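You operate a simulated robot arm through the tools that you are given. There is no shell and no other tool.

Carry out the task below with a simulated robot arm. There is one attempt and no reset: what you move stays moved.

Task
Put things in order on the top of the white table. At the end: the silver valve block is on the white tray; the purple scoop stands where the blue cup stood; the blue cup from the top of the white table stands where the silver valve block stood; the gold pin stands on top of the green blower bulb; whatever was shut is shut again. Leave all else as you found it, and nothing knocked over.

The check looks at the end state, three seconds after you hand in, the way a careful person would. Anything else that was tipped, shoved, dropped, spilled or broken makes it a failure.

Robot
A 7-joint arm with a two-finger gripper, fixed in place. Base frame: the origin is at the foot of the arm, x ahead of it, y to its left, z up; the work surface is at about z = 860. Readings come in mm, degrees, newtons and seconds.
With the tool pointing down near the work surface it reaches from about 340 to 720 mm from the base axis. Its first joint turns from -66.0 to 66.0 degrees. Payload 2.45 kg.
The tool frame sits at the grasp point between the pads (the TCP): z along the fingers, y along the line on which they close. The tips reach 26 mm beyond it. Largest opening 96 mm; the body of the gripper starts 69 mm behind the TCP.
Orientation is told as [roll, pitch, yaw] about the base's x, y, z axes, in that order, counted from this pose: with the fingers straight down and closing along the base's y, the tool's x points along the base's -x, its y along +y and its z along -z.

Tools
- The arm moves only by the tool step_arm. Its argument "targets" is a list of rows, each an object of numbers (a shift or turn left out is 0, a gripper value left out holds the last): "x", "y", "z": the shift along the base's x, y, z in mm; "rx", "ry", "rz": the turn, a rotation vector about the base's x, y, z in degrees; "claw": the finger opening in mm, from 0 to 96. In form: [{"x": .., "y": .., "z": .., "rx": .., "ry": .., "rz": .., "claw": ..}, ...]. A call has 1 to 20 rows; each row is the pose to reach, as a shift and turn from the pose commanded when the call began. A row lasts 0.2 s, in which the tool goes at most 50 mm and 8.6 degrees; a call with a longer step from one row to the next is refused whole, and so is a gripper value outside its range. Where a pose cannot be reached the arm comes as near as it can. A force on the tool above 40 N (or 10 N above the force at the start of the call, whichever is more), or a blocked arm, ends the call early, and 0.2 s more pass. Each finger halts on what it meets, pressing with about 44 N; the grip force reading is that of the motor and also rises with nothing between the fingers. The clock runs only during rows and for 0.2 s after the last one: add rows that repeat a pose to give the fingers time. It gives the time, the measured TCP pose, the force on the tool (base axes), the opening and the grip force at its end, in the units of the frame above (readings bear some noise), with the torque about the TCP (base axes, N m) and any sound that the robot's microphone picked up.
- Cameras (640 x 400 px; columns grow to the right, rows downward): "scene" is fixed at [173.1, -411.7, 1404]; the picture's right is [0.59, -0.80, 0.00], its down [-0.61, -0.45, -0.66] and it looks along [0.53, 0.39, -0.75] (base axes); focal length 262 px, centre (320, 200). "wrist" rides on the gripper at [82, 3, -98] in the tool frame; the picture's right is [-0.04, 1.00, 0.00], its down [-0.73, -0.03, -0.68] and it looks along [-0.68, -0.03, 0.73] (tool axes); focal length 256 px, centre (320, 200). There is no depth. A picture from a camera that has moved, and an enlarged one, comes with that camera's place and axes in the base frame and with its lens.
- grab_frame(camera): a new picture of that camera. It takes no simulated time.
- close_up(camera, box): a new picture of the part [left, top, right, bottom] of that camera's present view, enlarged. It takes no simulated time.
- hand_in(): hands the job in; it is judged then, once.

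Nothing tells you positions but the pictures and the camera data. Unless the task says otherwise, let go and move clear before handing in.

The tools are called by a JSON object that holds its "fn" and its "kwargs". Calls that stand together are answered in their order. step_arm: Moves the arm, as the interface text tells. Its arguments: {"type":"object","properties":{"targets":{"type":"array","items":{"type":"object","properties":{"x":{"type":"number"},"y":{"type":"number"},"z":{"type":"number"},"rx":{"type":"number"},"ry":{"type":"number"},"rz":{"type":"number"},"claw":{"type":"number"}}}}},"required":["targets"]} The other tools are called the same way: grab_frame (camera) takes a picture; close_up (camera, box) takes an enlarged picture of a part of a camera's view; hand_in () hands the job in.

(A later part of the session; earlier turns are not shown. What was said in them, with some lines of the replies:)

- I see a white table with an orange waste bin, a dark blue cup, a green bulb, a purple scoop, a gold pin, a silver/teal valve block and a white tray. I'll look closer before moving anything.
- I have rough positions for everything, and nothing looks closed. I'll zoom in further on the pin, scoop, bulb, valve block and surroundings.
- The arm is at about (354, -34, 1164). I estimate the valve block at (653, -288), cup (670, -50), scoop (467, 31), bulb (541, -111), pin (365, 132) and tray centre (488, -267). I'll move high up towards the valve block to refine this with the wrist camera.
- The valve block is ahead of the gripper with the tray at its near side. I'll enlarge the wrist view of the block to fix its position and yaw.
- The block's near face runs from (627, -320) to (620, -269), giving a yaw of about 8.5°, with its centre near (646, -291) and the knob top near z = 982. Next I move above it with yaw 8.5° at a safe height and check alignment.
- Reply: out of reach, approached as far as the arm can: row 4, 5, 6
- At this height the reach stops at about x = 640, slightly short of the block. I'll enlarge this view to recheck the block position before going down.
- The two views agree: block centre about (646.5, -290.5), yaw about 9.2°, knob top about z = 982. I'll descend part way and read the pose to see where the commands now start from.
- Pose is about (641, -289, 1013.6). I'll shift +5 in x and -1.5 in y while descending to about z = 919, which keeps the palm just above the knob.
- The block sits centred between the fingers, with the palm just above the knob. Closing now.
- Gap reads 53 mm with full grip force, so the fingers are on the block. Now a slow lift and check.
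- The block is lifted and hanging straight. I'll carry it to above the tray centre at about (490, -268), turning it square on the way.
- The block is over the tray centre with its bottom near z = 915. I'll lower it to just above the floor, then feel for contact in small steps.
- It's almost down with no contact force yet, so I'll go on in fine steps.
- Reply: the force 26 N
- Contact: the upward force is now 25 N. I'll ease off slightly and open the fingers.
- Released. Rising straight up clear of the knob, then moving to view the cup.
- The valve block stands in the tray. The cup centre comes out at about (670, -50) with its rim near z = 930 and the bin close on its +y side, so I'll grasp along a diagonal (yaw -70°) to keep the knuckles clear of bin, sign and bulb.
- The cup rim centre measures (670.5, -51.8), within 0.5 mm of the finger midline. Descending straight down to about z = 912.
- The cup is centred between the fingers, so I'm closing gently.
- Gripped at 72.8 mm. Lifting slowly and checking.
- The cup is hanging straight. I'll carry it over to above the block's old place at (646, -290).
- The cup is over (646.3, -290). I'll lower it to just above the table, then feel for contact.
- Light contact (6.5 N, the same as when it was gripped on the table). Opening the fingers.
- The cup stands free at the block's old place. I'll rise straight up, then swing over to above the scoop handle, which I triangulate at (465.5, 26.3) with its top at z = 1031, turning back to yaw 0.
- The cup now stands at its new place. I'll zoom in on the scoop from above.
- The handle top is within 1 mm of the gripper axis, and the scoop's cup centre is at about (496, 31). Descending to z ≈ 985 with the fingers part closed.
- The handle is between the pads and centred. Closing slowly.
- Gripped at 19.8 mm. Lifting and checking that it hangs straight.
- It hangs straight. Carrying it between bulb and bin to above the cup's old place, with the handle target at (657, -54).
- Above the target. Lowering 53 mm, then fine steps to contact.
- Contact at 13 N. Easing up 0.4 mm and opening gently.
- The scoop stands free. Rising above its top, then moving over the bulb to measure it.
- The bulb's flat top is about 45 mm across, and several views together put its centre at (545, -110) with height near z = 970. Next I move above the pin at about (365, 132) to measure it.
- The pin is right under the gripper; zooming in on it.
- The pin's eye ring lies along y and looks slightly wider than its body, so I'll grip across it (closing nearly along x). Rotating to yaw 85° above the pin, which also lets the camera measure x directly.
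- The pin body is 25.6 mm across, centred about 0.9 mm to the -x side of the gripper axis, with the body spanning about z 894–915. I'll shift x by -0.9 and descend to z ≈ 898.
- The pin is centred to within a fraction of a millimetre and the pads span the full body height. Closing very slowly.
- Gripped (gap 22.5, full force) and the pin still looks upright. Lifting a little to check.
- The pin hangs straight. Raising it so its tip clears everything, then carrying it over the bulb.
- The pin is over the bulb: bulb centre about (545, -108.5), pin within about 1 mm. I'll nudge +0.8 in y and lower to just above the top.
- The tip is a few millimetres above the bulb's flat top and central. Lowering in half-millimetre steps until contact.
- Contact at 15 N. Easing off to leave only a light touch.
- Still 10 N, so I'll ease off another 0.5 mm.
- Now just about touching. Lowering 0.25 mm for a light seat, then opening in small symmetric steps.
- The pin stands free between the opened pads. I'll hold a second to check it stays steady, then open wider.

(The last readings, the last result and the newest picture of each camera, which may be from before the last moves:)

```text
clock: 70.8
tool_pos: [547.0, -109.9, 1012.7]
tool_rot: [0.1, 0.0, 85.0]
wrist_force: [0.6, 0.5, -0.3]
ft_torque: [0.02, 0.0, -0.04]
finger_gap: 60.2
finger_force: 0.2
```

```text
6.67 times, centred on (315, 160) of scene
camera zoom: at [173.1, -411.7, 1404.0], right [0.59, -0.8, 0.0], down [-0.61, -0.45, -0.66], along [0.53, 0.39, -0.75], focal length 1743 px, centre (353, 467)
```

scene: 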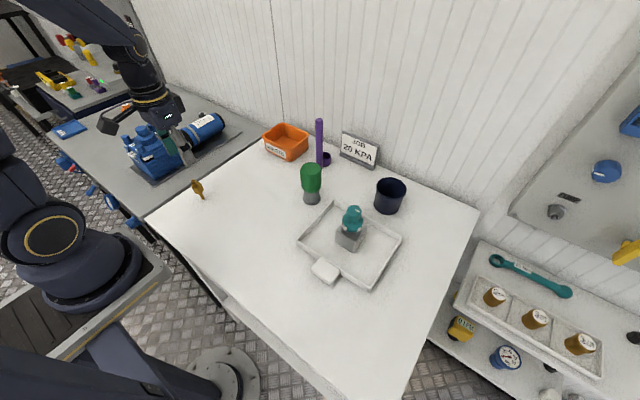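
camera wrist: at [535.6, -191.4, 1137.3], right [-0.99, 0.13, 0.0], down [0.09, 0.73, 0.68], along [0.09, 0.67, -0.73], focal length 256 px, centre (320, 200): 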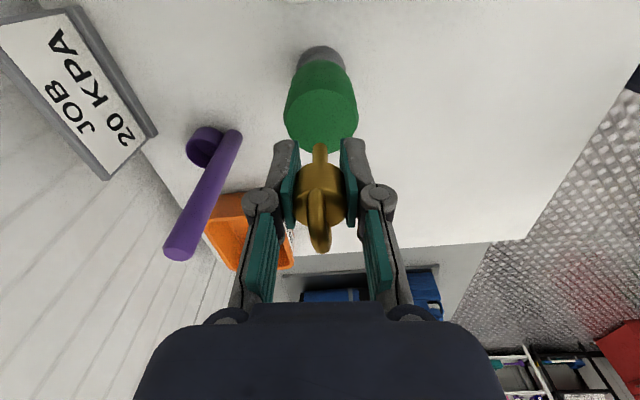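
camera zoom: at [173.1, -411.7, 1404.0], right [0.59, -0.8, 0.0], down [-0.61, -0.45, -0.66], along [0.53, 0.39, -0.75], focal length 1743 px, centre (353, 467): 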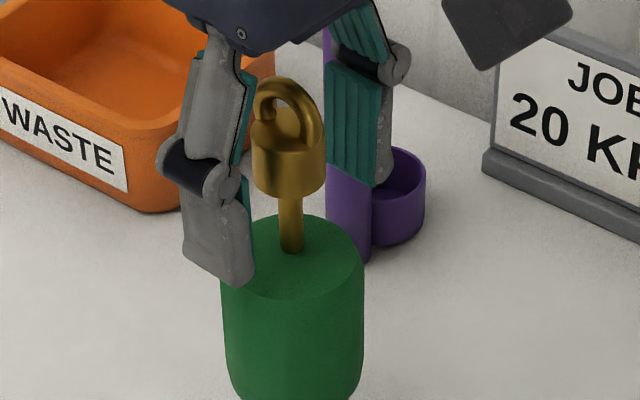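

The pin stands upright and still. Rising straight up and then backing away.

{"fn": "step_arm", "kwargs": {"targets": [{"z": 8}, {"z": 20}, {"z": 40}, {"z": 65}, {"z": 95}, {"z": 125}, {"z": 145}, {"x": -40, "y": 10, "z": 150}, {"x": -85, "y": 25, "z": 150}, {"x": -130, "y": 45, "z": 150}, {"x": -170, "y": 65, "z": 150}, {"x": -190, "y": 75, "z": 150}, {"x": -190, "y": 75, "z": 150}]}}

{"fn": "grab_frame", "kwargs": {"camera": "scene"}}

{"fn": "close_up", "kwargs": {"camera": "scene", "box": [260, 90, 420, 220]}}

{"fn": "grab_frame", "kwargs": {"camera": "wrist"}}

```text
clock: 73.6
tool_pos: [354.2, -35.5, 1163.2]
tool_rot: [-0.1, 0.0, 85.1]
wrist_force: [-0.6, 0.0, -0.6]
ft_torque: [0.04, 0.0, 0.01]
finger_gap: 60.1
finger_force: 0.0
```

```text
taken
```

scene: 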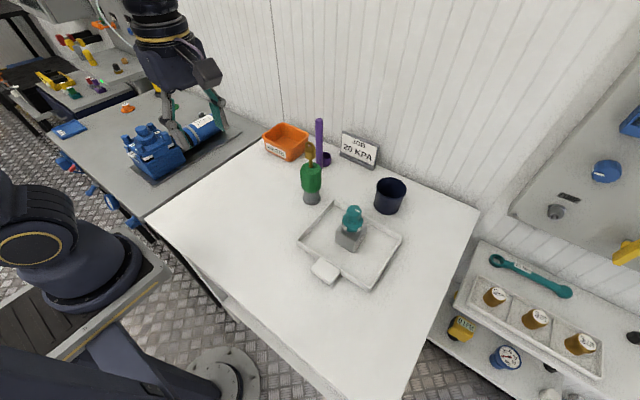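

```text
3.08 times, centred on (340, 155) of scene
camera zoom: at [173.1, -411.7, 1404.0], right [0.59, -0.8, 0.0], down [-0.61, -0.45, -0.66], along [0.53, 0.39, -0.75], focal length 804 px, centre (258, 338)
```

zoom: 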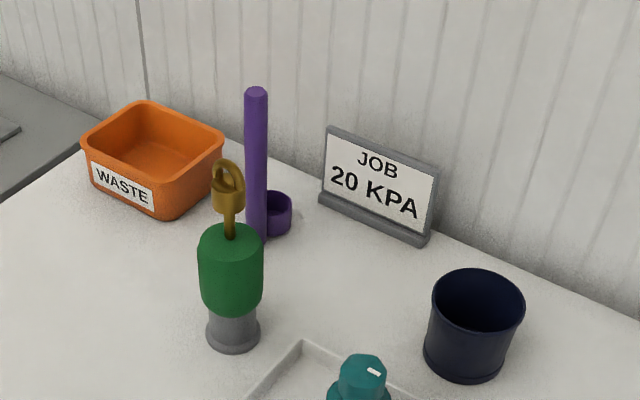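

```text
taken
camera wrist: at [344.6, -117.3, 1262.6], right [-0.99, 0.13, 0.0], down [0.09, 0.73, 0.68], along [0.09, 0.67, -0.73], focal length 256 px, centre (320, 200)
```

wrist: 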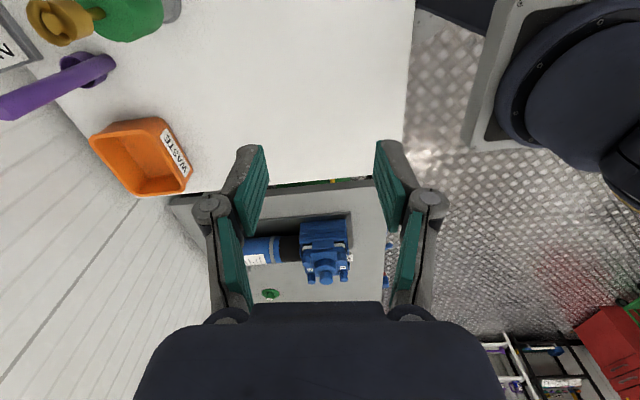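

All four items look to be in place. One last short wait and a close check of the pin, scoop, valve block and cup before handing in.

{"fn": "step_arm", "kwargs": {"targets": [{"z": 0}, {"z": 0}, {"z": 0}, {"z": 0}, {"z": 0}, {"z": 0}, {"z": 0}, {"z": 0}, {"z": 0}, {"z": 0}]}}

{"fn": "close_up", "kwargs": {"camera": "scene", "box": [285, 110, 345, 210]}}

{"fn": "close_up", "kwargs": {"camera": "scene", "box": [280, 165, 440, 300]}}

```text
clock: 75.8
tool_pos: [355.7, -36.4, 1163.7]
tool_rot: [0.1, 0.0, 85.0]
wrist_force: [-0.8, 0.1, -1.1]
ft_torque: [0.03, 0.0, 0.01]
finger_gap: 59.9
finger_force: 0.1
```

```text
4.00 times, centred on (315, 160) of scene
camera zoom: at [173.1, -411.7, 1404.0], right [0.59, -0.8, 0.0], down [-0.61, -0.45, -0.66], along [0.53, 0.39, -0.75], focal length 1046 px, centre (340, 360)
```

zoom: 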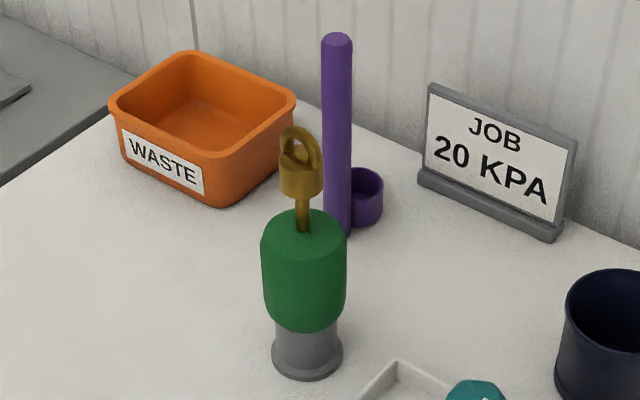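

```text
2.96 times, centred on (360, 232) of scene
camera zoom: at [173.1, -411.7, 1404.0], right [0.59, -0.8, 0.0], down [-0.61, -0.45, -0.66], along [0.53, 0.39, -0.75], focal length 775 px, centre (202, 104)
```

zoom: 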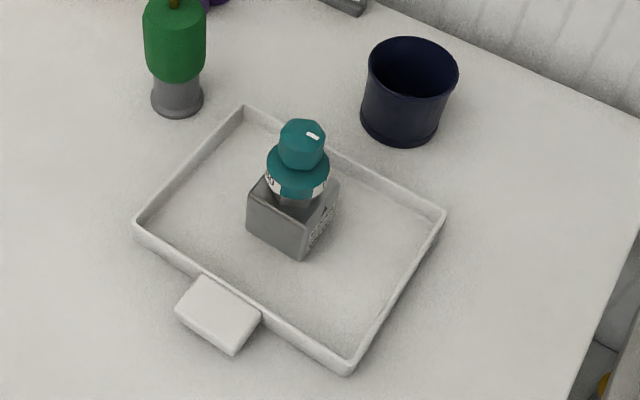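

The valve block is in the tray, the scoop stands at the cup's old place, and the cup stands at the block's old place. The pin stands upright on the bulb, nothing was opened, and the rest is untouched with the arm clear, so I'm handing in.

{"fn": "hand_in", "kwargs": {}}

```text
The job is handed in.
```

The job is done and handed in; I don't have the check's verdict. In the last pictures, a few seconds after I let go of the last item, everything was upright and still.

- **Silver valve block:** it sits in the middle of the white tray, turned about 9° from how it stood so that it is square with the tray.
- **Blue cup:** it stands where the valve block stood, within a few millimetres by my measurements.
- **Purple scoop:** it stands where the cup stood, facing the same way as before. I put the middle of the whole scoop on the spot, so the handle is about 14 mm short of the cup's old centre and the small bowl about 16 mm beyond it.
- **Gold pin:** it stands upright near the middle of the green bulb's flat top.

I saw nothing on the table that was shut, and I opened nothing. The tray, bulb, waste bin and job sign look unmoved in the pictures. The arm is clear of the table, with the gripper empty.
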